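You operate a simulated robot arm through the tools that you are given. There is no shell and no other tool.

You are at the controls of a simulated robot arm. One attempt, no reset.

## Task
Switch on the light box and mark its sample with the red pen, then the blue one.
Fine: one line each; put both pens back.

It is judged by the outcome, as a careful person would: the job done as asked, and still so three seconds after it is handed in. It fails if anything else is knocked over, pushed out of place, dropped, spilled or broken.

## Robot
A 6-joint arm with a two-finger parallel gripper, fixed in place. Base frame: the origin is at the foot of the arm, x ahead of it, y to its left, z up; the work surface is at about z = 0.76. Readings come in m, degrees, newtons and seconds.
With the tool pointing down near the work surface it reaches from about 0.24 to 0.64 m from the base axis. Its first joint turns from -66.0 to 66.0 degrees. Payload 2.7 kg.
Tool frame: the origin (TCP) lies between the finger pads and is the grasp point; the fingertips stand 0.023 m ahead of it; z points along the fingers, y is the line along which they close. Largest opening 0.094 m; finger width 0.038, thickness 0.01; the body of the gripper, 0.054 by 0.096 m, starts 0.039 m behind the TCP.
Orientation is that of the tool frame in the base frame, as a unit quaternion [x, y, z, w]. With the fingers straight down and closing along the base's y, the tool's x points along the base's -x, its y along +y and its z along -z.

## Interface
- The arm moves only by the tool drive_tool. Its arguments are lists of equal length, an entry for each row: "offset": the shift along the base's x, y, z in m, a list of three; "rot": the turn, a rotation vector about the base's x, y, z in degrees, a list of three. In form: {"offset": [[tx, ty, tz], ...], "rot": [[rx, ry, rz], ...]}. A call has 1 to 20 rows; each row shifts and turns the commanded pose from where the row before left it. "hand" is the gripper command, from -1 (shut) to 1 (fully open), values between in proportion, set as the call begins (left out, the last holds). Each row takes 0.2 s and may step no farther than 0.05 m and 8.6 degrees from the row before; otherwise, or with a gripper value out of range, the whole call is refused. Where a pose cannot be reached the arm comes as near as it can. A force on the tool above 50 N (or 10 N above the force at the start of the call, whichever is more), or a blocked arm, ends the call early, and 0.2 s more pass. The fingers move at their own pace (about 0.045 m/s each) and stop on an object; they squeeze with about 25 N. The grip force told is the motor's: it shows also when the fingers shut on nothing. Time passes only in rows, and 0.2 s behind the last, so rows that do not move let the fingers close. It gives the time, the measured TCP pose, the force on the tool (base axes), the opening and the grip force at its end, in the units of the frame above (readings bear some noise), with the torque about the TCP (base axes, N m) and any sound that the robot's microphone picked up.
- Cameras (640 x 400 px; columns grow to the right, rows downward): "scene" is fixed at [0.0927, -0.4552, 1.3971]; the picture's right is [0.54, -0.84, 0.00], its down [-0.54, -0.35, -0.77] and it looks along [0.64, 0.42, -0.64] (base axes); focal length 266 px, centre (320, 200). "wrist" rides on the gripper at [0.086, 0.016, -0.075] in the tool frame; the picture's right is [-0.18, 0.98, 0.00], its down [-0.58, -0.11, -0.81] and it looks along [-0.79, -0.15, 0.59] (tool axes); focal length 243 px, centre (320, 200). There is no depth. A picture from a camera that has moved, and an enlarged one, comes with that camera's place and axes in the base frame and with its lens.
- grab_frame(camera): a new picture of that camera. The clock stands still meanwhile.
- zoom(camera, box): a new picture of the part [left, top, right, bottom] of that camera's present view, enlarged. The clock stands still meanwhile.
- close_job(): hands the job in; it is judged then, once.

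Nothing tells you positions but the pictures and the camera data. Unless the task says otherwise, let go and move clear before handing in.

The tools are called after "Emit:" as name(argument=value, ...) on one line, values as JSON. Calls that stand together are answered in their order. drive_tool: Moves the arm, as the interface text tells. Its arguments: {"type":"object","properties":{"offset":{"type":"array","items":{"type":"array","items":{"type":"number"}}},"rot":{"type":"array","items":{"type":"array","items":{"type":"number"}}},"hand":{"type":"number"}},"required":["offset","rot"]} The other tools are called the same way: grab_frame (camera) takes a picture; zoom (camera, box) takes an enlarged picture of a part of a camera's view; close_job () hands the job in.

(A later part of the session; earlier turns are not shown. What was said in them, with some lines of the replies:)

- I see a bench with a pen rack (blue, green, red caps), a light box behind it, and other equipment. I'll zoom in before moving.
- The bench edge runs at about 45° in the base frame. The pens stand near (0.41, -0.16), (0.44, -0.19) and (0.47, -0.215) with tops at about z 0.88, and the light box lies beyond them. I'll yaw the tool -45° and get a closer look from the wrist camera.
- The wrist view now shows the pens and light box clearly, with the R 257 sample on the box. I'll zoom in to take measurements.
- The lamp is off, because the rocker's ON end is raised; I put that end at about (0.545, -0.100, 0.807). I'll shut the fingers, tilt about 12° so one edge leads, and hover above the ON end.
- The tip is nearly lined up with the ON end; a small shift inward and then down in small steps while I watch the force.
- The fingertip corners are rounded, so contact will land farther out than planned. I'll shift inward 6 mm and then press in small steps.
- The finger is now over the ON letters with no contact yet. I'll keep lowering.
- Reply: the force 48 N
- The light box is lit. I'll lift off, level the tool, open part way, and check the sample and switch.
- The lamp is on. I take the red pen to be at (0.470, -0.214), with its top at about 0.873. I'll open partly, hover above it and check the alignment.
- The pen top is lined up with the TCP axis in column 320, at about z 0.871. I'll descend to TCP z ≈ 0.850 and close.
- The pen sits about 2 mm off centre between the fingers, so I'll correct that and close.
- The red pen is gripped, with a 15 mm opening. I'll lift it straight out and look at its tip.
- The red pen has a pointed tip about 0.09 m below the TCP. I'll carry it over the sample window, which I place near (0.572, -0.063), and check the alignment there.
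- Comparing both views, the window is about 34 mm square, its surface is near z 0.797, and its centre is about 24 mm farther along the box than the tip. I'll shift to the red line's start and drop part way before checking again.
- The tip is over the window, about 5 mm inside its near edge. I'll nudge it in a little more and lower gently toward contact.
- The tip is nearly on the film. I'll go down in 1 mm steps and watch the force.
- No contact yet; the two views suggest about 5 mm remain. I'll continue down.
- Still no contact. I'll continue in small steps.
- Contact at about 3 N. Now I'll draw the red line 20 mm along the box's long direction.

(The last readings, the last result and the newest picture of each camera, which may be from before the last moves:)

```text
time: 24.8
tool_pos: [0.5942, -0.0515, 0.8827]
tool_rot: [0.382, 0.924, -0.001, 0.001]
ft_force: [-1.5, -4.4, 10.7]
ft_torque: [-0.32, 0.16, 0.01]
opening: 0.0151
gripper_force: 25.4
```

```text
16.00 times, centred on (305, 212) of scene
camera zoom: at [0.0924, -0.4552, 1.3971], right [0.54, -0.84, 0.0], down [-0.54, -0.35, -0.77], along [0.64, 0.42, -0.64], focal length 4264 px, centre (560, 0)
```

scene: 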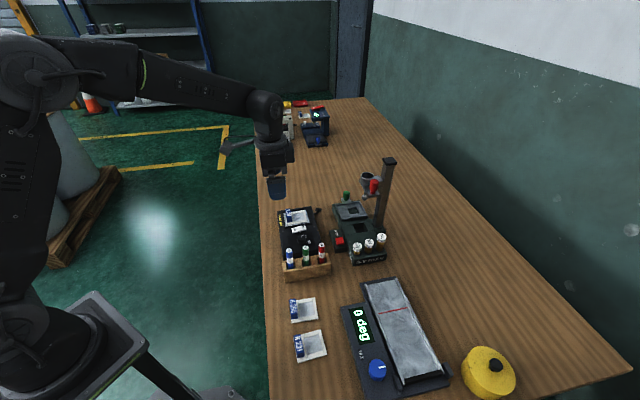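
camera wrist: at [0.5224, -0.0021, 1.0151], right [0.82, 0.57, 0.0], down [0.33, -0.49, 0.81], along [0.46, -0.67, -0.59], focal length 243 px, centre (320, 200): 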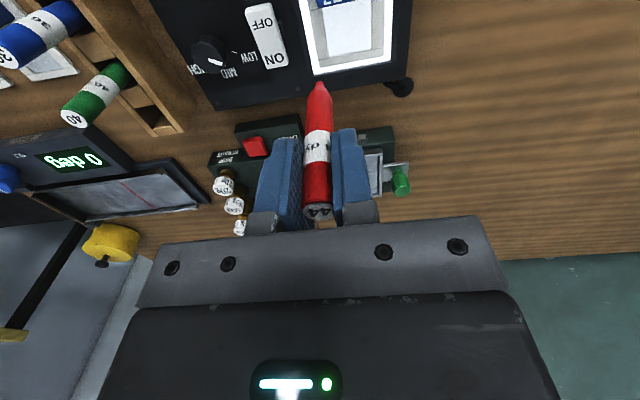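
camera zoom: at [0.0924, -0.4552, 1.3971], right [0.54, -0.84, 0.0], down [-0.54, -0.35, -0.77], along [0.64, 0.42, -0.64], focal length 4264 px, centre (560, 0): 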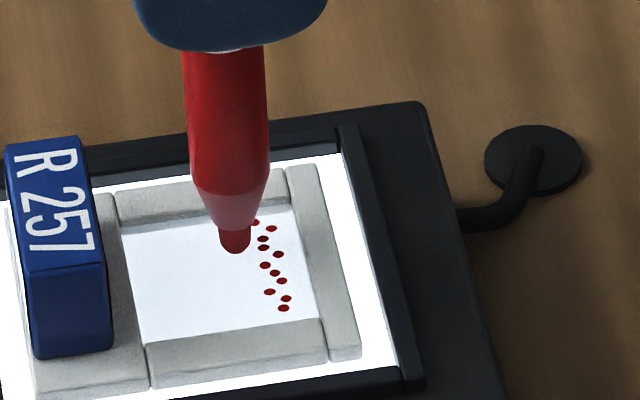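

The red ink went down as a row of beads, which is how a 44 dyn ink behaves on a low-energy surface. I'll lift off and look at the mark.

Emit:
drive_tool(offset=[[0, 0, 0.005], [0, 0, 0.015], [0, 0, 0.03], [0, 0, 0.03], [-0.03, -0.04, 0.02]], rot=[[0, 0, 0], [0, 0, 0], [0, 0, 0], [0, 0, 0], [0, 0, 0]])

Emit:
zoom(camera="scene", box=[285, 200, 325, 225])

Emit:
grab_frame(camera="wrist")

Emit:
grab_frame(camera="scene")

```text
refused: row 5 steps farther than a row can; nothing moved
```

```text
16.00 times, centred on (305, 212) of scene
camera zoom: at [0.0924, -0.4552, 1.3971], right [0.54, -0.84, 0.0], down [-0.54, -0.35, -0.77], along [0.64, 0.42, -0.64], focal length 4264 px, centre (560, 0)
```

zoom: 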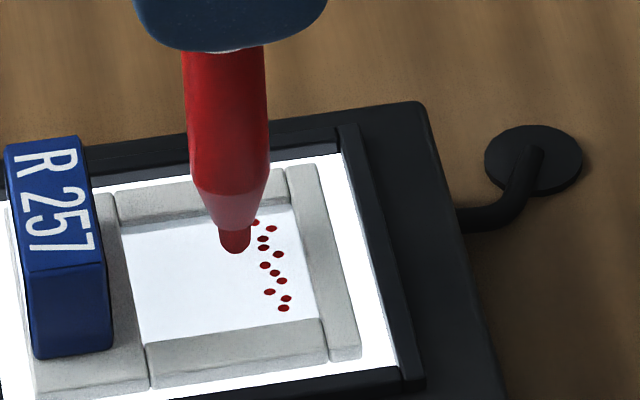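

```text
taken
camera wrist: at [0.5426, 0.0226, 0.9579], right [0.82, 0.57, 0.0], down [0.33, -0.49, 0.81], along [0.46, -0.67, -0.59], focal length 243 px, centre (320, 200)
```

wrist: 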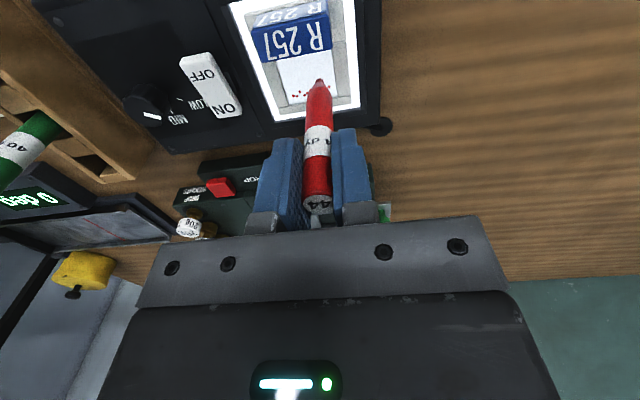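

```text
taken
```

scene: 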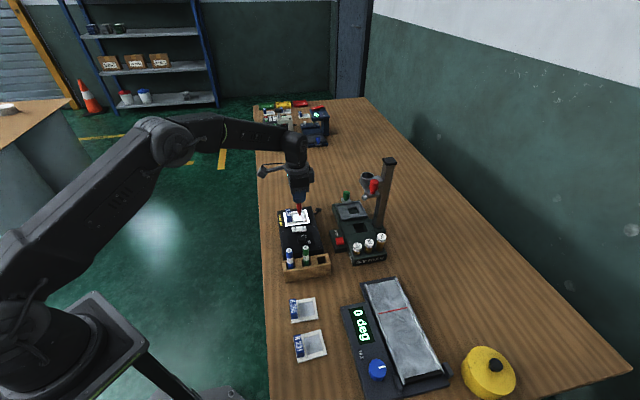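

That call was refused for one row that was too long, so nothing moved. I'll lift straight up with legal rows.

Emit:
drive_tool(offset=[[0, 0, 0.005], [0, 0, 0.015], [0, 0, 0.03], [0, 0, 0.03], [0, 0, 0.03]], rot=[[0, 0, 0], [0, 0, 0], [0, 0, 0], [0, 0, 0], [0, 0, 0]])

Emit:
zoom(camera="scene", box=[285, 200, 325, 225])

Emit:
grab_frame(camera="wrist")

```text
time: 26.0
tool_pos: [0.5928, -0.052, 0.9944]
tool_rot: [0.382, 0.924, -0.001, 0.0]
ft_force: [-0.6, -0.9, -0.6]
ft_torque: [0.01, -0.05, 0.01]
opening: 0.0147
gripper_force: 24.9
```

```text
16.00 times, centred on (305, 212) of scene
camera zoom: at [0.0927, -0.4552, 1.3971], right [0.54, -0.84, 0.0], down [-0.54, -0.35, -0.77], along [0.64, 0.42, -0.64], focal length 4264 px, centre (560, 0)
```

zoom: 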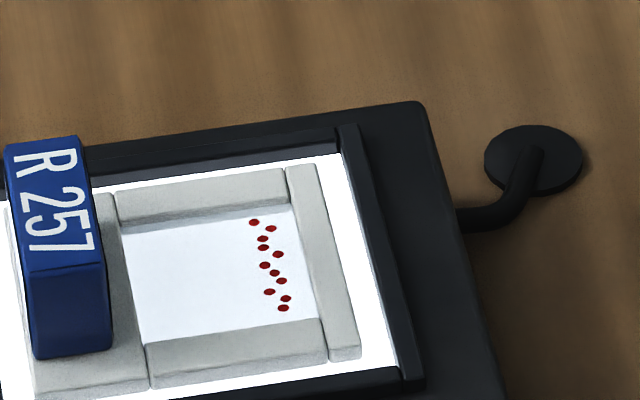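

```text
taken
camera wrist: at [0.5427, 0.0224, 1.0683], right [0.82, 0.57, 0.0], down [0.34, -0.49, 0.81], along [0.46, -0.67, -0.59], focal length 243 px, centre (320, 200)
```

wrist: 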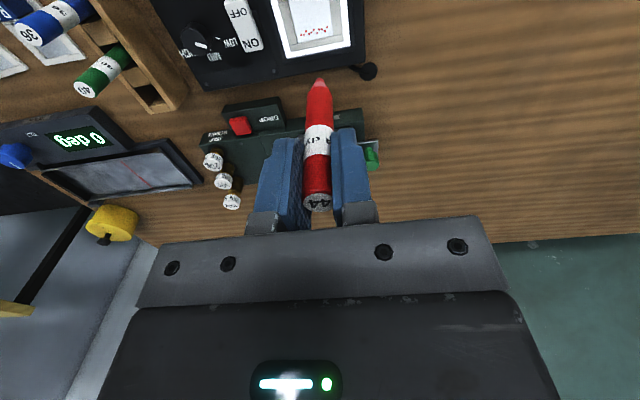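

The red mark is complete, a single beaded line on R 257. Now I'll take the red pen back to its slot, hovering first to check alignment.

Emit:
drive_tool(offset=[[-0.02454, -0.03278, 0], [-0.02454, -0.03278, 0], [-0.02454, -0.03278, 0], [-0.02454, -0.03278, 0], [-0.02454, -0.03278, 0], [0, 0, -0.03], [0, 0, -0.03], [0, 0, 0]], rot=[[0, 0, 0], [0, 0, 0], [0, 0, 0], [0, 0, 0], [0, 0, 0], [0, 0, 0], [0, 0, 0], [0, 0, 0]])

Emit:
grab_frame(camera="wrist")

Emit:
zoom(camera="scene", box=[275, 215, 345, 285])

```text
time: 27.8
tool_pos: [0.4696, -0.2166, 0.9322]
tool_rot: [0.381, 0.924, 0.0, 0.001]
ft_force: [-0.2, -0.6, -0.7]
ft_torque: [0.0, -0.02, 0.06]
opening: 0.0147
gripper_force: 24.5
```

```text
taken
camera wrist: at [0.4196, -0.1428, 1.0075], right [0.82, 0.57, 0.0], down [0.33, -0.49, 0.81], along [0.46, -0.67, -0.59], focal length 243 px, centre (320, 200)
```

wrist: 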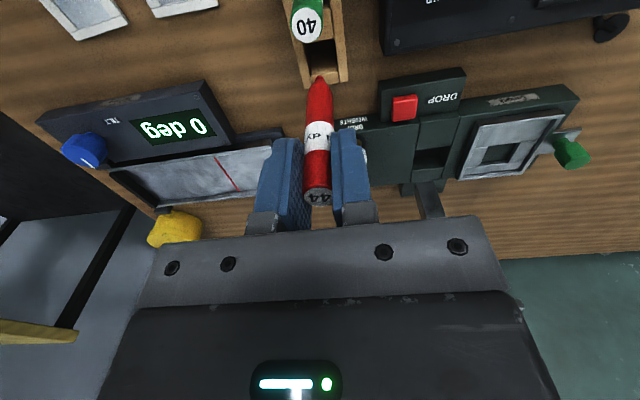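

```text
5.71 times, centred on (310, 250) of scene
camera zoom: at [0.0927, -0.4552, 1.3971], right [0.54, -0.84, 0.0], down [-0.54, -0.35, -0.77], along [0.64, 0.42, -0.64], focal length 1523 px, centre (377, -86)
```

zoom: 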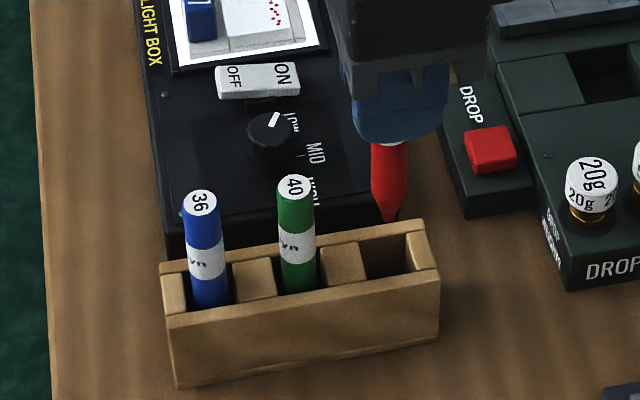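

The tip is right above the red slot. I'll lower it in, slowing near the floor.

Emit:
drive_tool(offset=[[0, 0, -0.015], [0, 0, -0.02], [0, 0, -0.02], [0, 0, -0.013], [0, 0, -0.003], [0, 0, 0]], rot=[[0, 0, 0], [0, 0, 0], [0, 0, 0], [0, 0, 0], [0, 0, 0], [0, 0, 0]])

Emit:
grab_frame(camera="wrist")

Emit:
zoom(camera="scene", box=[275, 215, 345, 285])

```text
time: 29.2
tool_pos: [0.4692, -0.216, 0.8625]
tool_rot: [0.381, 0.924, -0.001, 0.001]
ft_force: [-0.4, -0.4, 1.3]
ft_torque: [0.02, -0.04, -0.02]
opening: 0.0148
gripper_force: 25.2
```

```text
taken
camera wrist: at [0.4195, -0.1417, 0.9367], right [0.82, 0.57, 0.0], down [0.33, -0.49, 0.81], along [0.46, -0.67, -0.59], focal length 243 px, centre (320, 200)
```

wrist: 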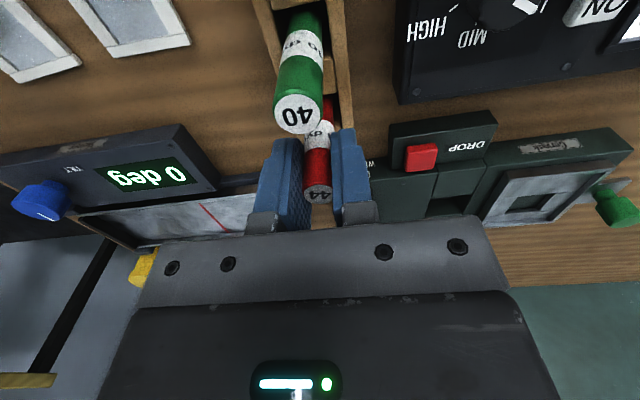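

```text
5.71 times, centred on (310, 250) of scene
camera zoom: at [0.0927, -0.4552, 1.3972], right [0.54, -0.84, 0.0], down [-0.54, -0.35, -0.77], along [0.64, 0.42, -0.64], focal length 1523 px, centre (377, -86)
```

zoom: 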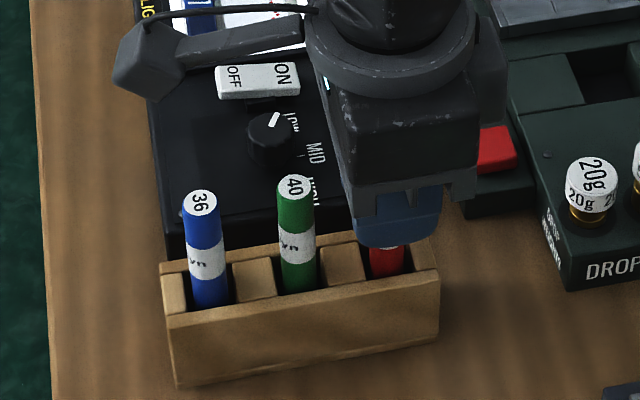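

The pen top is back at its original height, so it's seated. I'll open and rise clear.

Emit:
drive_tool(offset=[[0, 0, 0], [0, 0, 0], [0, 0, 0], [0, 0, 0]], rot=[[0, 0, 0], [0, 0, 0], [0, 0, 0], [0, 0, 0]], hand=0.2)

Emit:
drive_tool(offset=[[0, 0, 0.01], [0, 0, 0.02], [0, 0, 0.03], [0, 0, 0.02], [0, 0, 0]], rot=[[0, 0, 0], [0, 0, 0], [0, 0, 0], [0, 0, 0], [0, 0, 0]])

Emit:
grab_frame(camera="wrist")

Emit:
zoom(camera="scene", box=[275, 215, 345, 285])

```text
time: 30.2
tool_pos: [0.4684, -0.2159, 0.8622]
tool_rot: [0.381, 0.925, 0.0, 0.001]
ft_force: [0.3, -0.6, 0.1]
ft_torque: [0.0, 0.0, 0.05]
opening: 0.0565
gripper_force: 0.1
```

```text
time: 31.4
tool_pos: [0.4713, -0.2166, 0.9436]
tool_rot: [0.382, 0.924, 0.0, 0.001]
ft_force: [-0.8, 0.1, 0.3]
ft_torque: [0.0, -0.02, 0.01]
opening: 0.0563
gripper_force: 0.0
```

```text
taken
camera wrist: at [0.421, -0.1424, 1.0175], right [0.82, 0.57, 0.0], down [0.33, -0.49, 0.81], along [0.46, -0.67, -0.59], focal length 243 px, centre (320, 200)
```

wrist: 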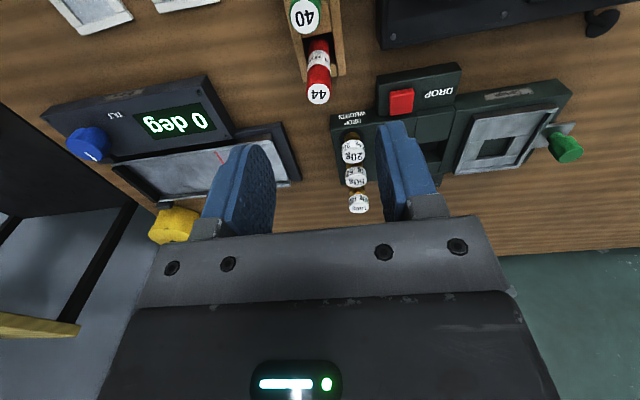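

```text
5.71 times, centred on (310, 250) of scene
camera zoom: at [0.0927, -0.4552, 1.3971], right [0.54, -0.84, 0.0], down [-0.54, -0.35, -0.77], along [0.64, 0.42, -0.64], focal length 1523 px, centre (377, -86)
```

zoom: 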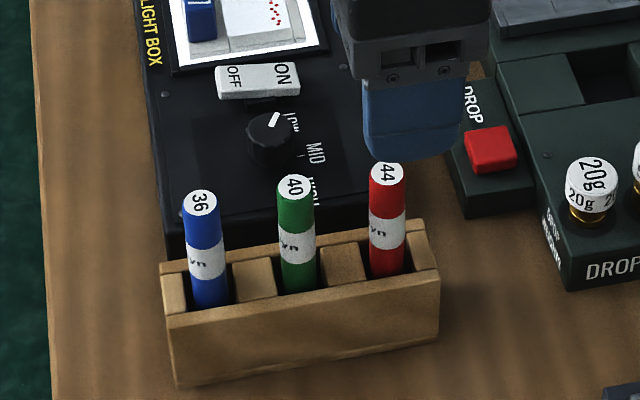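

The red pen is back upright in its slot. Next I'll move over the blue pen, about (-0.061, +0.057) from the red one.

Emit:
drive_tool(offset=[[-0.0205, 0.0191, 0], [-0.0205, 0.0191, 0], [-0.0204, 0.0192, 0], [0, 0, -0.016], [0, 0, 0]], rot=[[0, 0, 0], [0, 0, 0], [0, 0, 0], [0, 0, 0], [0, 0, 0]])

Emit:
grab_frame(camera="wrist")

Emit:
zoom(camera="wrist", box=[240, 50, 400, 150])

Emit:
zoom(camera="scene", box=[265, 205, 345, 285])

```text
time: 32.6
tool_pos: [0.4084, -0.1585, 0.9259]
tool_rot: [0.381, 0.924, -0.001, 0.0]
ft_force: [-0.1, 1.4, -0.8]
ft_torque: [0.02, -0.01, 0.02]
opening: 0.0563
gripper_force: 0.0
```

```text
taken
camera wrist: at [0.3584, -0.0839, 1.0006], right [0.82, 0.57, 0.0], down [0.33, -0.49, 0.81], along [0.46, -0.67, -0.59], focal length 243 px, centre (320, 200)
```

wrist: 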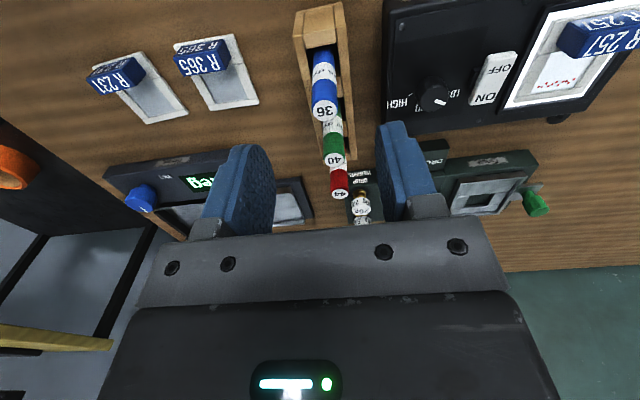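

```text
4.00 times, centred on (320, 100) of wrist
camera zoom: at [0.3584, -0.0839, 1.0006], right [0.82, 0.57, 0.0], down [0.33, -0.49, 0.81], along [0.46, -0.67, -0.59], focal length 970 px, centre (320, 600)
```

zoom: 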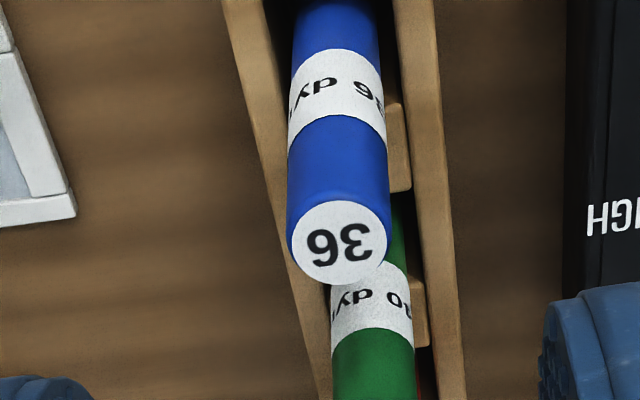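

```text
5.00 times, centred on (305, 245) of scene
camera zoom: at [0.0927, -0.4552, 1.3971], right [0.54, -0.84, 0.0], down [-0.54, -0.35, -0.77], along [0.64, 0.42, -0.64], focal length 1332 px, centre (395, -25)
```

zoom: 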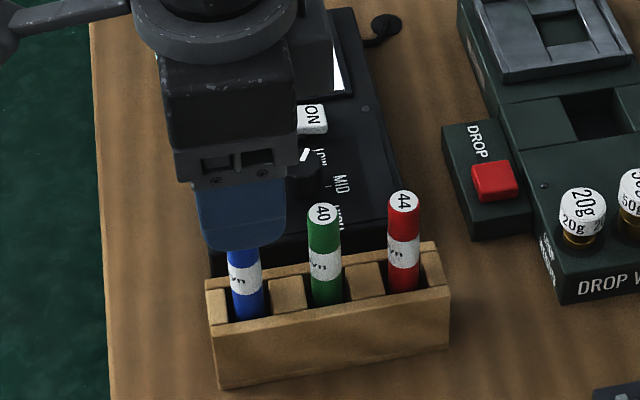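

The blue pen is about 3 mm off in the closing direction. I'll correct for that and descend.

Emit:
drive_tool(offset=[[0.002, 0.002, -0.01], [0, 0, -0.025], [0, 0, -0.02], [0, 0, -0.014], [0, 0, -0.007], [0, 0, 0]], rot=[[0, 0, 0], [0, 0, 0], [0, 0, 0], [0, 0, 0], [0, 0, 0], [0, 0, 0]])

Emit:
grab_frame(camera="wrist")

Emit:
zoom(camera="scene", box=[265, 205, 345, 285])

```text
time: 34.0
tool_pos: [0.4108, -0.1572, 0.8506]
tool_rot: [0.381, 0.924, 0.0, 0.0]
ft_force: [0.0, 0.7, 0.3]
ft_torque: [0.02, -0.01, -0.04]
opening: 0.0567
gripper_force: 0.0
```

```text
taken
camera wrist: at [0.3603, -0.0824, 0.9256], right [0.82, 0.57, 0.0], down [0.33, -0.49, 0.81], along [0.46, -0.67, -0.59], focal length 243 px, centre (320, 200)
```

wrist: 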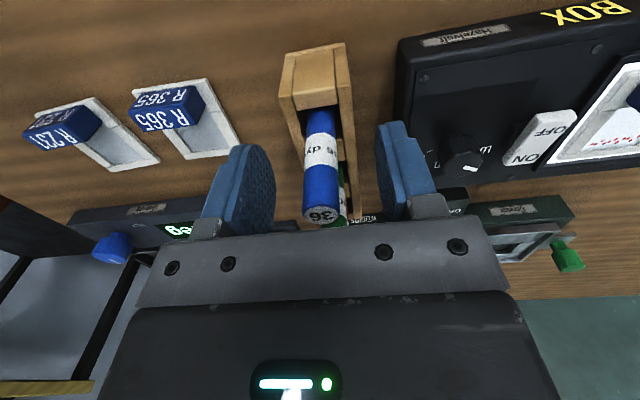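

```text
5.00 times, centred on (305, 245) of scene
camera zoom: at [0.0927, -0.4552, 1.3971], right [0.54, -0.84, 0.0], down [-0.54, -0.35, -0.77], along [0.64, 0.42, -0.64], focal length 1332 px, centre (395, -25)
```

zoom: 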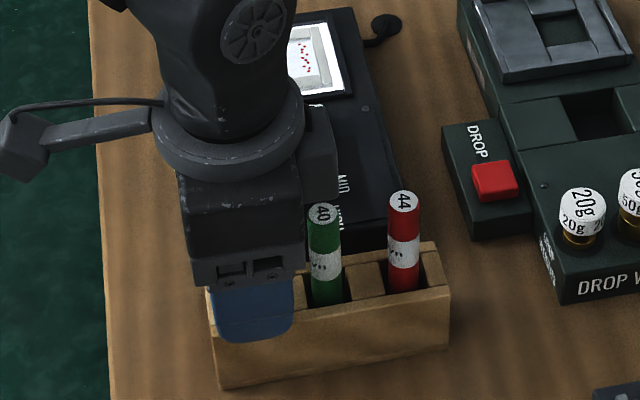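

The blue pen is centred between the fingers. I'll close and lift it.

Emit:
drive_tool(offset=[[0, 0, 0], [0, 0, 0], [0, 0, 0], [0, 0, 0], [0, 0, 0]], rot=[[0, 0, 0], [0, 0, 0], [0, 0, 0], [0, 0, 0], [0, 0, 0]], hand=-1)

Emit:
drive_tool(offset=[[0, 0, 0.01], [0, 0, 0.02], [0, 0, 0.03], [0, 0, 0.03], [0, 0, 0.03], [0, 0, 0.02], [0, 0, 0]], rot=[[0, 0, 0], [0, 0, 0], [0, 0, 0], [0, 0, 0], [0, 0, 0], [0, 0, 0], [0, 0, 0]])

Emit:
grab_frame(camera="wrist")

Emit:
zoom(camera="scene", box=[265, 205, 345, 285])

```text
time: 35.2
tool_pos: [0.4109, -0.1567, 0.8523]
tool_rot: [0.382, 0.924, -0.001, 0.001]
ft_force: [0.2, -0.1, 0.4]
ft_torque: [0.01, 0.03, 0.02]
opening: 0.0151
gripper_force: 25.1
```

```text
time: 36.8
tool_pos: [0.4102, -0.1578, 0.9902]
tool_rot: [0.382, 0.924, 0.0, 0.001]
ft_force: [-0.1, 0.3, -0.4]
ft_torque: [0.0, 0.01, -0.02]
opening: 0.0151
gripper_force: 24.7
```

```text
taken
camera wrist: at [0.3606, -0.0836, 1.0645], right [0.82, 0.57, 0.0], down [0.33, -0.49, 0.81], along [0.46, -0.67, -0.59], focal length 243 px, centre (320, 200)
```

wrist: 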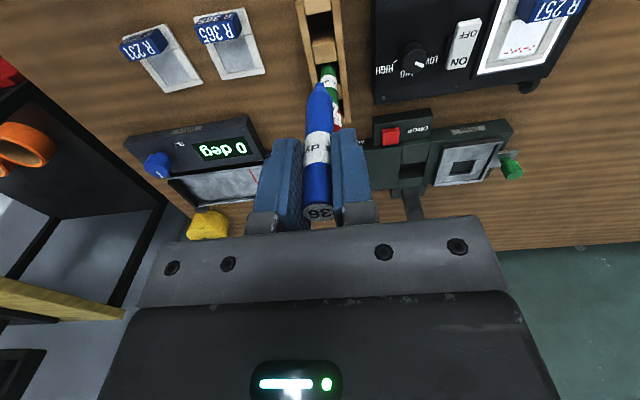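

```text
5.00 times, centred on (305, 245) of scene
camera zoom: at [0.0927, -0.4552, 1.3971], right [0.54, -0.84, 0.0], down [-0.54, -0.35, -0.77], along [0.64, 0.42, -0.64], focal length 1332 px, centre (395, -25)
```

zoom: 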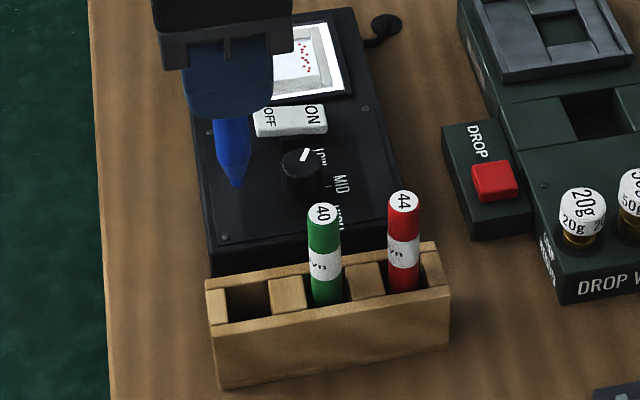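

The blue pen is held. I'll carry it to the start of the blue line, about 11 mm from the red marks toward the tag side, and lower to near the film.

Emit:
drive_tool(offset=[[0.03204, 0.01964, 0], [0.03204, 0.01964, 0], [0.03204, 0.01964, 0], [0.03204, 0.01964, 0], [0.03204, 0.01964, 0], [0, 0, -0.03], [0, 0, -0.03], [0, 0, -0.02], [0, 0, -0.014], [0, 0, 0]], rot=[[0, 0, 0], [0, 0, 0], [0, 0, 0], [0, 0, 0], [0, 0, 0], [0, 0, 0], [0, 0, 0], [0, 0, 0], [0, 0, 0], [0, 0, 0]])

Emit:
zoom(camera="wrist", box=[240, 30, 400, 130])

Emit:
zoom(camera="scene", box=[285, 200, 325, 225])

```text
time: 39.0
tool_pos: [0.5721, -0.0568, 0.8968]
tool_rot: [0.382, 0.924, 0.0, 0.001]
ft_force: [-0.3, -1.8, 0.3]
ft_torque: [-0.02, 0.02, -0.01]
opening: 0.0151
gripper_force: 24.3
```

```text
4.00 times, centred on (320, 80) of wrist
camera zoom: at [0.5213, 0.0172, 0.9707], right [0.82, 0.57, 0.0], down [0.33, -0.49, 0.81], along [0.46, -0.67, -0.59], focal length 970 px, centre (320, 680)
```

zoom: 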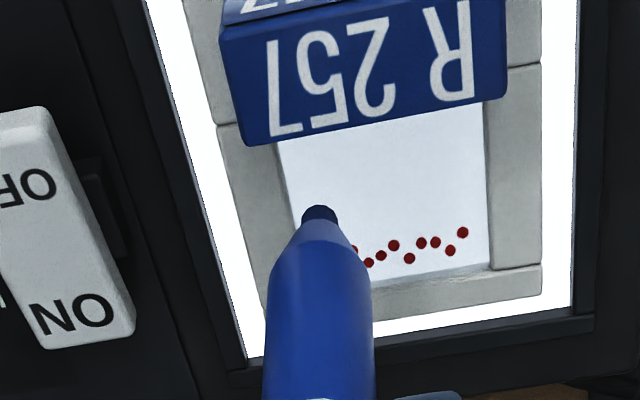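

```text
16.00 times, centred on (305, 212) of scene
camera zoom: at [0.0927, -0.4552, 1.3971], right [0.54, -0.84, 0.0], down [-0.54, -0.35, -0.77], along [0.64, 0.42, -0.64], focal length 4264 px, centre (560, 0)
```

zoom: 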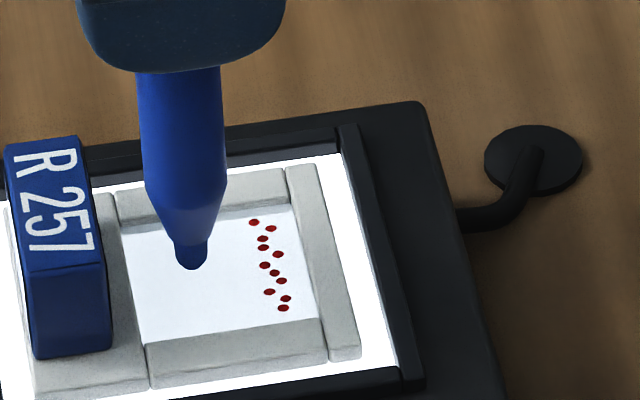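

The tip is clear of the red marks and the tag. I'll continue down gently.

Emit:
drive_tool(offset=[[0, 0, -0.003], [0, 0, -0.003], [0, 0, -0.002], [0, 0, 0]], rot=[[0, 0, 0], [0, 0, 0], [0, 0, 0], [0, 0, 0]])

Emit:
drive_tool(offset=[[0, 0, -0.001]], rot=[[0, 0, 0]])

Emit:
drive_tool(offset=[[0, 0, -0.001]], rot=[[0, 0, 0]])

Emit:
zoom(camera="scene", box=[285, 200, 325, 225])

Emit:
zoom(camera="wrist", box=[240, 30, 400, 130])

```text
time: 40.0
tool_pos: [0.5706, -0.0567, 0.8885]
tool_rot: [0.382, 0.924, 0.0, 0.001]
ft_force: [-0.3, 0.8, -0.1]
ft_torque: [0.0, 0.01, -0.02]
opening: 0.0148
gripper_force: 25.2
```

```text
time: 40.4
tool_pos: [0.5711, -0.0575, 0.8877]
tool_rot: [0.382, 0.924, -0.001, 0.001]
ft_force: [0.7, 0.0, -0.2]
ft_torque: [0.02, -0.01, -0.01]
opening: 0.0149
gripper_force: 25.6
```

```text
time: 40.8
tool_pos: [0.5708, -0.0578, 0.8868]
tool_rot: [0.382, 0.924, 0.0, 0.0]
ft_force: [1.2, -0.3, -0.1]
ft_torque: [0.0, 0.0, 0.0]
opening: 0.015
gripper_force: 24.8
```

```text
16.00 times, centred on (305, 212) of scene
camera zoom: at [0.0927, -0.4552, 1.3971], right [0.54, -0.84, 0.0], down [-0.54, -0.35, -0.77], along [0.64, 0.42, -0.64], focal length 4264 px, centre (560, 0)
```

zoom: 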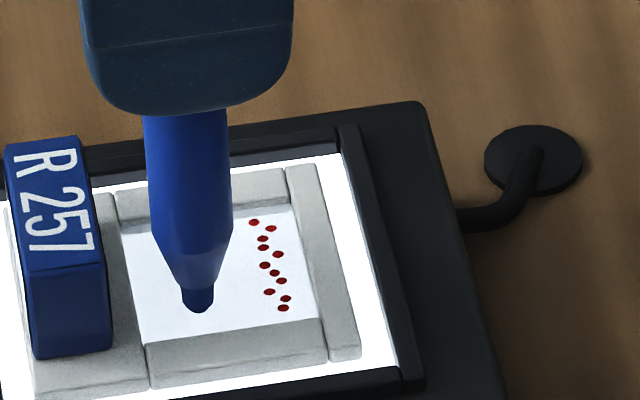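

```text
4.00 times, centred on (320, 80) of wrist
camera zoom: at [0.5211, 0.0162, 0.9607], right [0.82, 0.57, 0.0], down [0.33, -0.49, 0.81], along [0.46, -0.67, -0.59], focal length 970 px, centre (320, 680)
```

zoom: 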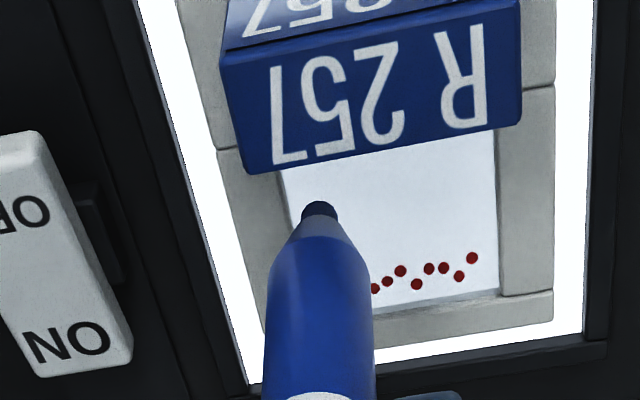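

Emit:
drive_tool(offset=[[0.0014, 0.0014, -0.001]], rot=[[0, 0, 0]])

Emit:
drive_tool(offset=[[0, 0, -0.001]], rot=[[0, 0, 0]])

Emit:
drive_tool(offset=[[0, 0, -0.0008]], rot=[[0, 0, 0]])

Emit:
zoom(camera="scene", box=[285, 200, 325, 225])

```text
time: 41.2
tool_pos: [0.5731, -0.057, 0.8845]
tool_rot: [0.382, 0.924, -0.001, 0.001]
ft_force: [-0.7, -0.5, 0.0]
ft_torque: [0.02, 0.02, 0.01]
opening: 0.0149
gripper_force: 25.2
```

```text
time: 41.6
tool_pos: [0.5729, -0.0561, 0.8848]
tool_rot: [0.381, 0.924, 0.0, 0.001]
ft_force: [-0.9, -1.0, 0.1]
ft_torque: [-0.01, -0.02, 0.03]
opening: 0.0148
gripper_force: 25.1
```

```text
time: 42.0
tool_pos: [0.5728, -0.0566, 0.8839]
tool_rot: [0.382, 0.924, 0.0, 0.001]
ft_force: [0.5, 0.4, 0.4]
ft_torque: [0.0, -0.01, -0.01]
opening: 0.0149
gripper_force: 25.1
```

```text
16.00 times, centred on (305, 212) of scene
camera zoom: at [0.0927, -0.4552, 1.3971], right [0.54, -0.84, 0.0], down [-0.54, -0.35, -0.77], along [0.64, 0.42, -0.64], focal length 4264 px, centre (560, 0)
```

zoom: 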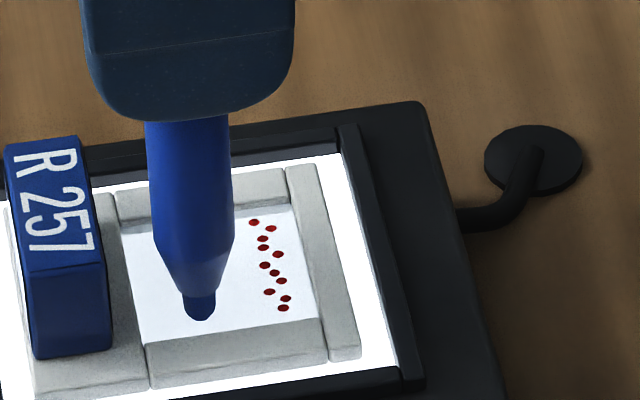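

Emit:
drive_tool(offset=[[0, 0, -0.0007]], rot=[[0, 0, 0]])

Emit:
drive_tool(offset=[[0, 0, 0]], rot=[[0, 0, 0]])

```text
time: 42.4
tool_pos: [0.573, -0.0573, 0.8829]
tool_rot: [0.382, 0.924, -0.001, 0.001]
ft_force: [-0.8, -1.0, 0.8]
ft_torque: [-0.02, 0.04, 0.01]
opening: 0.015
gripper_force: 24.7
```

```text
time: 42.8
tool_pos: [0.5728, -0.0581, 0.883]
tool_rot: [0.382, 0.924, 0.0, 0.001]
ft_force: [0.4, -0.6, 0.3]
ft_torque: [0.06, -0.01, 0.02]
opening: 0.015
gripper_force: 25.4
```

Emit:
drive_tool(offset=[[0, 0, -0.0007]], rot=[[0, 0, 0]])

Emit:
drive_tool(offset=[[0, 0, 0]], rot=[[0, 0, 0]])

Emit:
zoom(camera="scene", box=[285, 200, 325, 225])

Emit:
zoom(camera="wrist", box=[240, 30, 400, 130])

```text
time: 43.2
tool_pos: [0.5725, -0.0565, 0.8833]
tool_rot: [0.382, 0.924, 0.0, 0.001]
ft_force: [1.3, -0.3, 3.7]
ft_torque: [0.09, -0.14, 0.0]
opening: 0.0148
gripper_force: 25.0
```

```text
time: 43.6
tool_pos: [0.5724, -0.0565, 0.8834]
tool_rot: [0.382, 0.924, -0.001, 0.0]
ft_force: [0.1, -0.3, 5.3]
ft_torque: [-0.18, 0.08, -0.03]
opening: 0.0149
gripper_force: 25.0
```

```text
16.00 times, centred on (305, 212) of scene
camera zoom: at [0.0926, -0.4552, 1.3972], right [0.54, -0.84, 0.0], down [-0.54, -0.35, -0.77], along [0.64, 0.42, -0.64], focal length 4264 px, centre (560, 0)
```

zoom: 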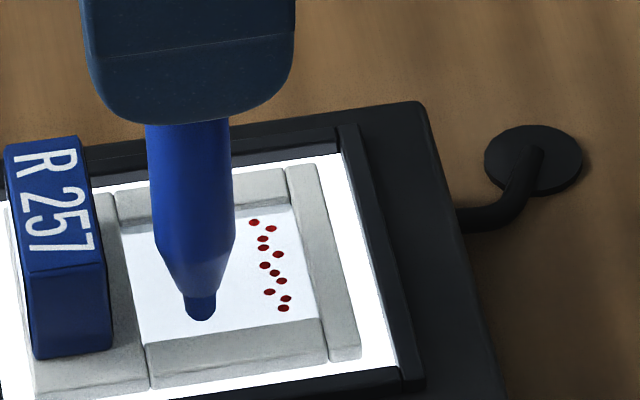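

```text
4.00 times, centred on (320, 80) of wrist
camera zoom: at [0.5223, 0.017, 0.957], right [0.82, 0.57, 0.0], down [0.33, -0.49, 0.81], along [0.46, -0.67, -0.59], focal length 970 px, centre (320, 680)
```

zoom: 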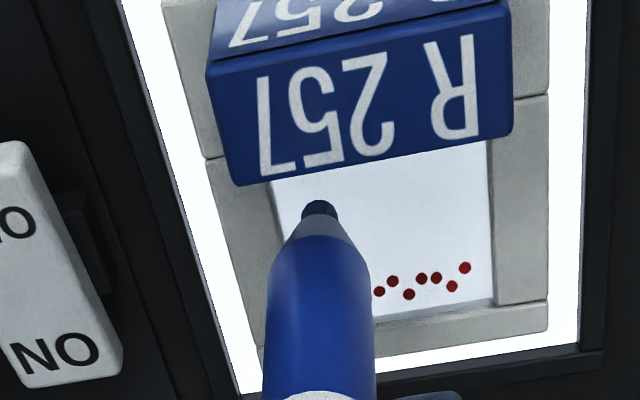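

Contact at about 4–5 N. Now I'll draw the blue line, 20 mm parallel to the red one.

Emit:
drive_tool(offset=[[0.00141, 0.00141, 0], [0.00141, 0.00141, 0], [0.00141, 0.00141, 0], [0.00141, 0.00141, 0], [0.00141, 0.00141, 0], [0.00141, 0.00141, 0], [0.00141, 0.00141, 0], [0.00141, 0.00141, 0], [0.00141, 0.00141, 0], [0.00141, 0.00141, 0]], rot=[[0, 0, 0], [0, 0, 0], [0, 0, 0], [0, 0, 0], [0, 0, 0], [0, 0, 0], [0, 0, 0], [0, 0, 0], [0, 0, 0], [0, 0, 0]])

Emit:
zoom(camera="scene", box=[285, 200, 325, 225])

Emit:
zoom(camera="wrist", box=[240, 30, 400, 130])

```text
time: 45.8
tool_pos: [0.5862, -0.0419, 0.8815]
tool_rot: [0.382, 0.924, 0.0, 0.001]
ft_force: [-0.5, 0.1, 3.0]
ft_torque: [-0.1, 0.05, 0.01]
opening: 0.0149
gripper_force: 24.7
```

```text
16.00 times, centred on (305, 212) of scene
camera zoom: at [0.0926, -0.4552, 1.3971], right [0.54, -0.84, 0.0], down [-0.54, -0.35, -0.77], along [0.64, 0.42, -0.64], focal length 4264 px, centre (560, 0)
```

zoom: 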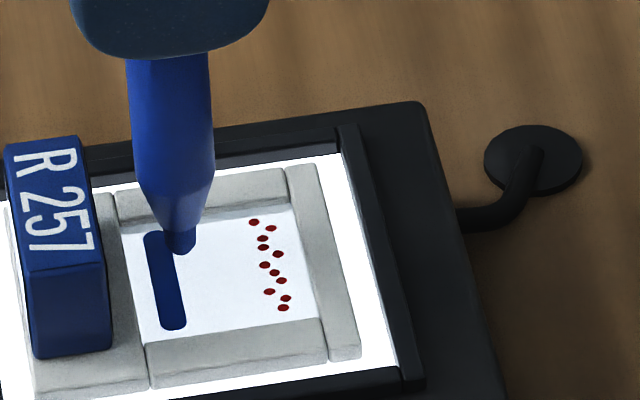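

```text
4.00 times, centred on (320, 80) of wrist
camera zoom: at [0.5358, 0.0318, 0.9567], right [0.82, 0.57, 0.0], down [0.33, -0.49, 0.81], along [0.46, -0.67, -0.59], focal length 970 px, centre (320, 680)
```

zoom: 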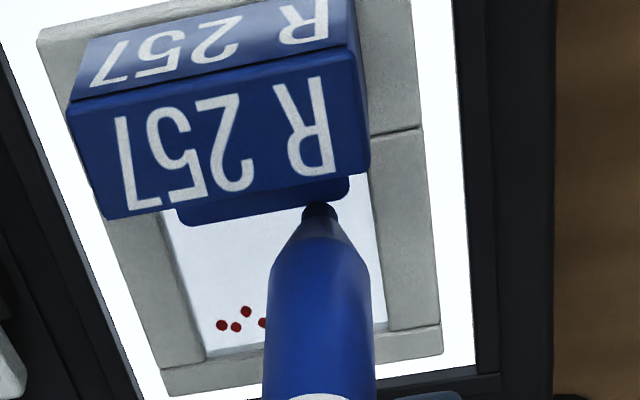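

The blue line is solid and clean. I'll lift straight off and carry the blue pen back over its slot.

Emit:
drive_tool(offset=[[0, 0, 0.005], [0, 0, 0.015], [0, 0, 0.03], [0, 0, 0.03], [0, 0, 0.03], [-0.03514, -0.02274, 0], [-0.03514, -0.02274, 0], [-0.03514, -0.02274, 0], [-0.03514, -0.02274, 0], [-0.03514, -0.02274, 0], [0, 0, -0.03], [0, 0, -0.028], [0, 0, 0]], rot=[[0, 0, 0], [0, 0, 0], [0, 0, 0], [0, 0, 0], [0, 0, 0], [0, 0, 0], [0, 0, 0], [0, 0, 0], [0, 0, 0], [0, 0, 0], [0, 0, 0], [0, 0, 0], [0, 0, 0]])

Emit:
grab_frame(camera="wrist")

Emit:
zoom(camera="scene", box=[265, 200, 345, 280])

```text
time: 48.6
tool_pos: [0.4105, -0.155, 0.9333]
tool_rot: [0.382, 0.924, -0.001, 0.001]
ft_force: [0.3, 0.1, -0.2]
ft_torque: [0.02, 0.02, -0.02]
opening: 0.015
gripper_force: 24.9
```

```text
taken
camera wrist: at [0.3609, -0.0809, 1.0081], right [0.82, 0.57, 0.0], down [0.33, -0.49, 0.81], along [0.46, -0.67, -0.59], focal length 243 px, centre (320, 200)
```

wrist: 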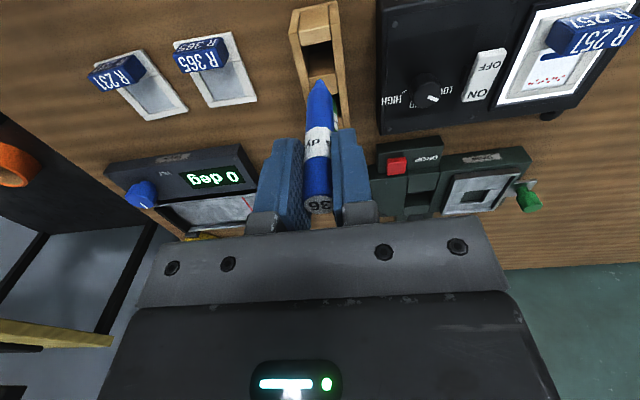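

```text
5.00 times, centred on (305, 240) of scene
camera zoom: at [0.0927, -0.4552, 1.3971], right [0.54, -0.84, 0.0], down [-0.54, -0.35, -0.77], along [0.64, 0.42, -0.64], focal length 1332 px, centre (395, 0)
```

zoom: 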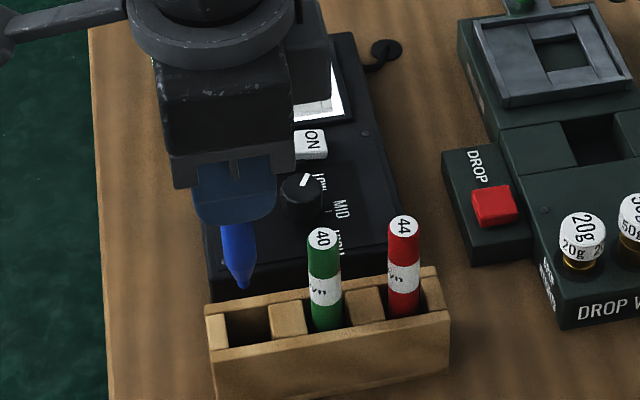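

The tip is over the blue slot. I'll lower it in carefully.

Emit:
drive_tool(offset=[[0, 0, -0.015], [0, 0, -0.015], [0, 0, 0]], rot=[[0, 0, 0], [0, 0, 0], [0, 0, 0]])

Emit:
zoom(camera="scene", box=[265, 230, 345, 280])

Emit:
zoom(camera="wrist", box=[240, 30, 400, 130])

```text
time: 49.4
tool_pos: [0.4112, -0.1555, 0.9039]
tool_rot: [0.382, 0.924, 0.0, 0.001]
ft_force: [0.0, 0.3, 0.1]
ft_torque: [0.01, -0.05, -0.03]
opening: 0.0147
gripper_force: 24.8
```

```text
8.00 times, centred on (305, 255) of scene
camera zoom: at [0.0927, -0.4552, 1.3971], right [0.54, -0.84, 0.0], down [-0.54, -0.35, -0.77], along [0.64, 0.42, -0.64], focal length 2132 px, centre (440, -240)
```

zoom: 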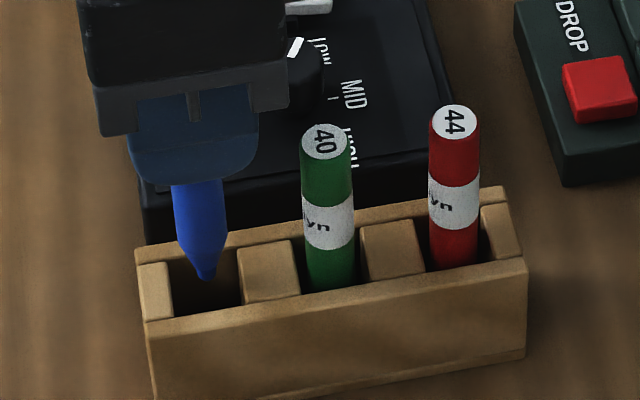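

```text
4.00 times, centred on (320, 80) of wrist
camera zoom: at [0.361, -0.0817, 0.9784], right [0.82, 0.57, 0.0], down [0.33, -0.49, 0.81], along [0.46, -0.67, -0.59], focal length 970 px, centre (320, 680)
```

zoom: 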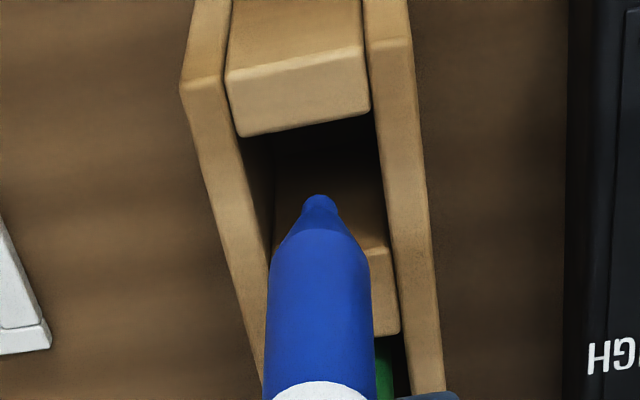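

Emit:
drive_tool(offset=[[0, 0, -0.015], [0, 0, -0.015], [0, 0, -0.01], [0, 0, -0.004], [0, 0, 0]], rot=[[0, 0, 0], [0, 0, 0], [0, 0, 0], [0, 0, 0], [0, 0, 0]])

Emit:
grab_frame(camera="wrist")

Emit:
zoom(camera="scene", box=[265, 230, 345, 280])

```text
time: 50.6
tool_pos: [0.4096, -0.1572, 0.8615]
tool_rot: [0.382, 0.924, 0.0, 0.0]
ft_force: [-0.3, -0.6, 0.0]
ft_torque: [-0.01, 0.0, 0.01]
opening: 0.0147
gripper_force: 24.7
```

```text
taken
camera wrist: at [0.361, -0.0824, 0.9353], right [0.82, 0.57, 0.0], down [0.33, -0.49, 0.81], along [0.46, -0.67, -0.59], focal length 243 px, centre (320, 200)
```

wrist: 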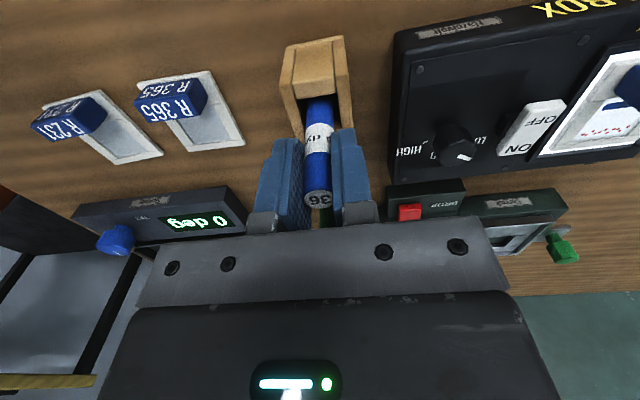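

```text
8.00 times, centred on (305, 255) of scene
camera zoom: at [0.0927, -0.4552, 1.3971], right [0.54, -0.84, 0.0], down [-0.54, -0.35, -0.77], along [0.64, 0.42, -0.64], focal length 2132 px, centre (440, -240)
```

zoom: 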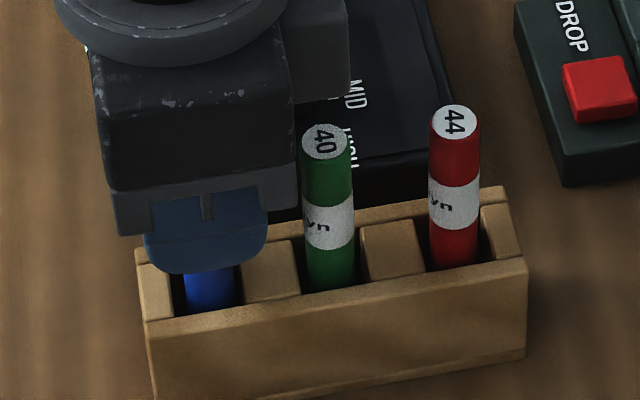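

Emit:
drive_tool(offset=[[0, 0, -0.001]], rot=[[0, 0, 0]])

Emit:
drive_tool(offset=[[0, 0, -0.001]], rot=[[0, 0, 0]])

Emit:
drive_tool(offset=[[0, 0, -0.001]], rot=[[0, 0, 0]])

```text
time: 51.0
tool_pos: [0.4107, -0.157, 0.8592]
tool_rot: [0.382, 0.924, -0.001, 0.001]
ft_force: [-0.1, 2.0, 6.4]
ft_torque: [0.3, -0.08, -0.01]
opening: 0.0148
gripper_force: 24.8
```

```text
time: 51.4
tool_pos: [0.4118, -0.1571, 0.861]
tool_rot: [0.382, 0.924, -0.001, 0.002]
ft_force: [-3.5, -1.1, 21.2]
ft_torque: [-0.09, 0.45, -0.01]
opening: 0.0147
gripper_force: 24.3
```

```text
time: 51.8
tool_pos: [0.4113, -0.157, 0.8586]
tool_rot: [0.381, 0.924, -0.001, 0.002]
ft_force: [-2.4, -5.1, 22.2]
ft_torque: [-0.42, 0.25, -0.01]
opening: 0.0145
gripper_force: 24.9
```

The pen is on the slot floor, so I'll ease off 2 mm, release and rise.

Emit:
drive_tool(offset=[[0, 0, 0.001], [0, 0, 0.001], [0, 0, 0]], rot=[[0, 0, 0], [0, 0, 0], [0, 0, 0]])

Emit:
drive_tool(offset=[[0, 0, 0], [0, 0, 0], [0, 0, 0], [0, 0, 0]], rot=[[0, 0, 0], [0, 0, 0], [0, 0, 0], [0, 0, 0]], hand=0.2)

Emit:
drive_tool(offset=[[0, 0, 0.01], [0, 0, 0.02], [0, 0, 0.03], [0, 0, 0.04], [0, 0, 0.04], [-0.03, 0.03, 0.02], [-0.03, 0.03, 0.02], [0, 0, 0]], rot=[[0, 0, 0], [0, 0, 0], [0, 0, 0], [0, 0, 0], [0, 0, 0], [0, 0, 0], [0, 0, 0], [0, 0, 0]])

Emit:
zoom(camera="scene", box=[265, 190, 345, 290])

Emit:
grab_frame(camera="scene")

Emit:
grab_frame(camera="wrist")

```text
time: 52.6
tool_pos: [0.4107, -0.1563, 0.859]
tool_rot: [0.382, 0.924, 0.0, -0.001]
ft_force: [-0.7, -1.0, 5.0]
ft_torque: [-0.24, 0.1, 0.0]
opening: 0.0144
gripper_force: 25.2
```

```text
time: 53.6
tool_pos: [0.4113, -0.1568, 0.8593]
tool_rot: [0.381, 0.924, 0.0, 0.001]
ft_force: [0.1, 0.4, -0.2]
ft_torque: [-0.02, -0.02, 0.01]
opening: 0.0565
gripper_force: 0.0
```

```text
time: 55.4
tool_pos: [0.3503, -0.0971, 1.0396]
tool_rot: [0.382, 0.924, 0.0, 0.001]
ft_force: [0.1, 0.3, -0.5]
ft_torque: [0.03, -0.02, 0.02]
opening: 0.0564
gripper_force: 0.1
```

```text
4.00 times, centred on (305, 240) of scene
camera zoom: at [0.0927, -0.4551, 1.3971], right [0.54, -0.84, 0.0], down [-0.54, -0.35, -0.77], along [0.64, 0.42, -0.64], focal length 1066 px, centre (380, 40)
```

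zoom: 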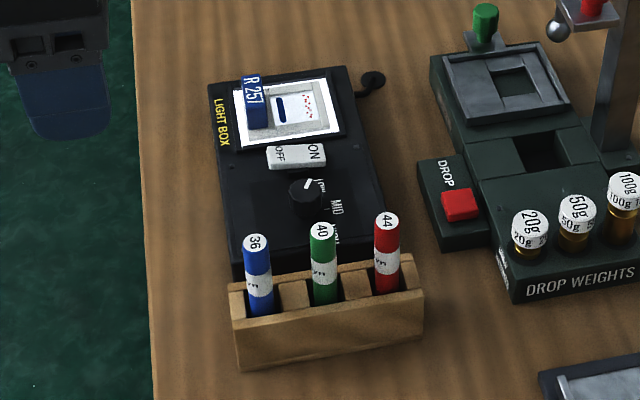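

```text
taken
```

scene: 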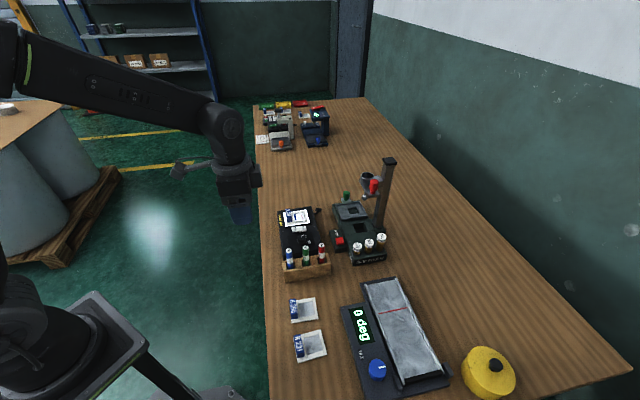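

```text
taken
camera wrist: at [0.3004, -0.0232, 1.1147], right [0.82, 0.57, 0.0], down [0.33, -0.49, 0.81], along [0.46, -0.67, -0.59], focal length 243 px, centre (320, 200)
```

wrist: 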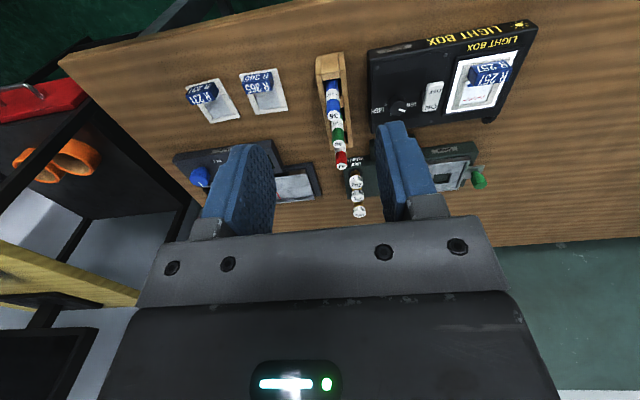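

The lamp is lit, and R 257 carries one red (beaded) line and one blue line. Both pens stand in their own slots, nothing else has moved, and the arm is clear, so I'm handing in.

Emit:
close_job()

```text
The job is handed in.
```

The light box is on, and sample R 257 has one red line and one blue line, drawn in that order. Both pens are back in their own slots, and in the final pictures nothing else had moved.

The red line is a row of small beads, because the red 44 dyn ink didn't wet the film. I drew it in a single stroke and didn't go over it. The blue 36 dyn line is solid.

The job is handed in, but no verdict came back.
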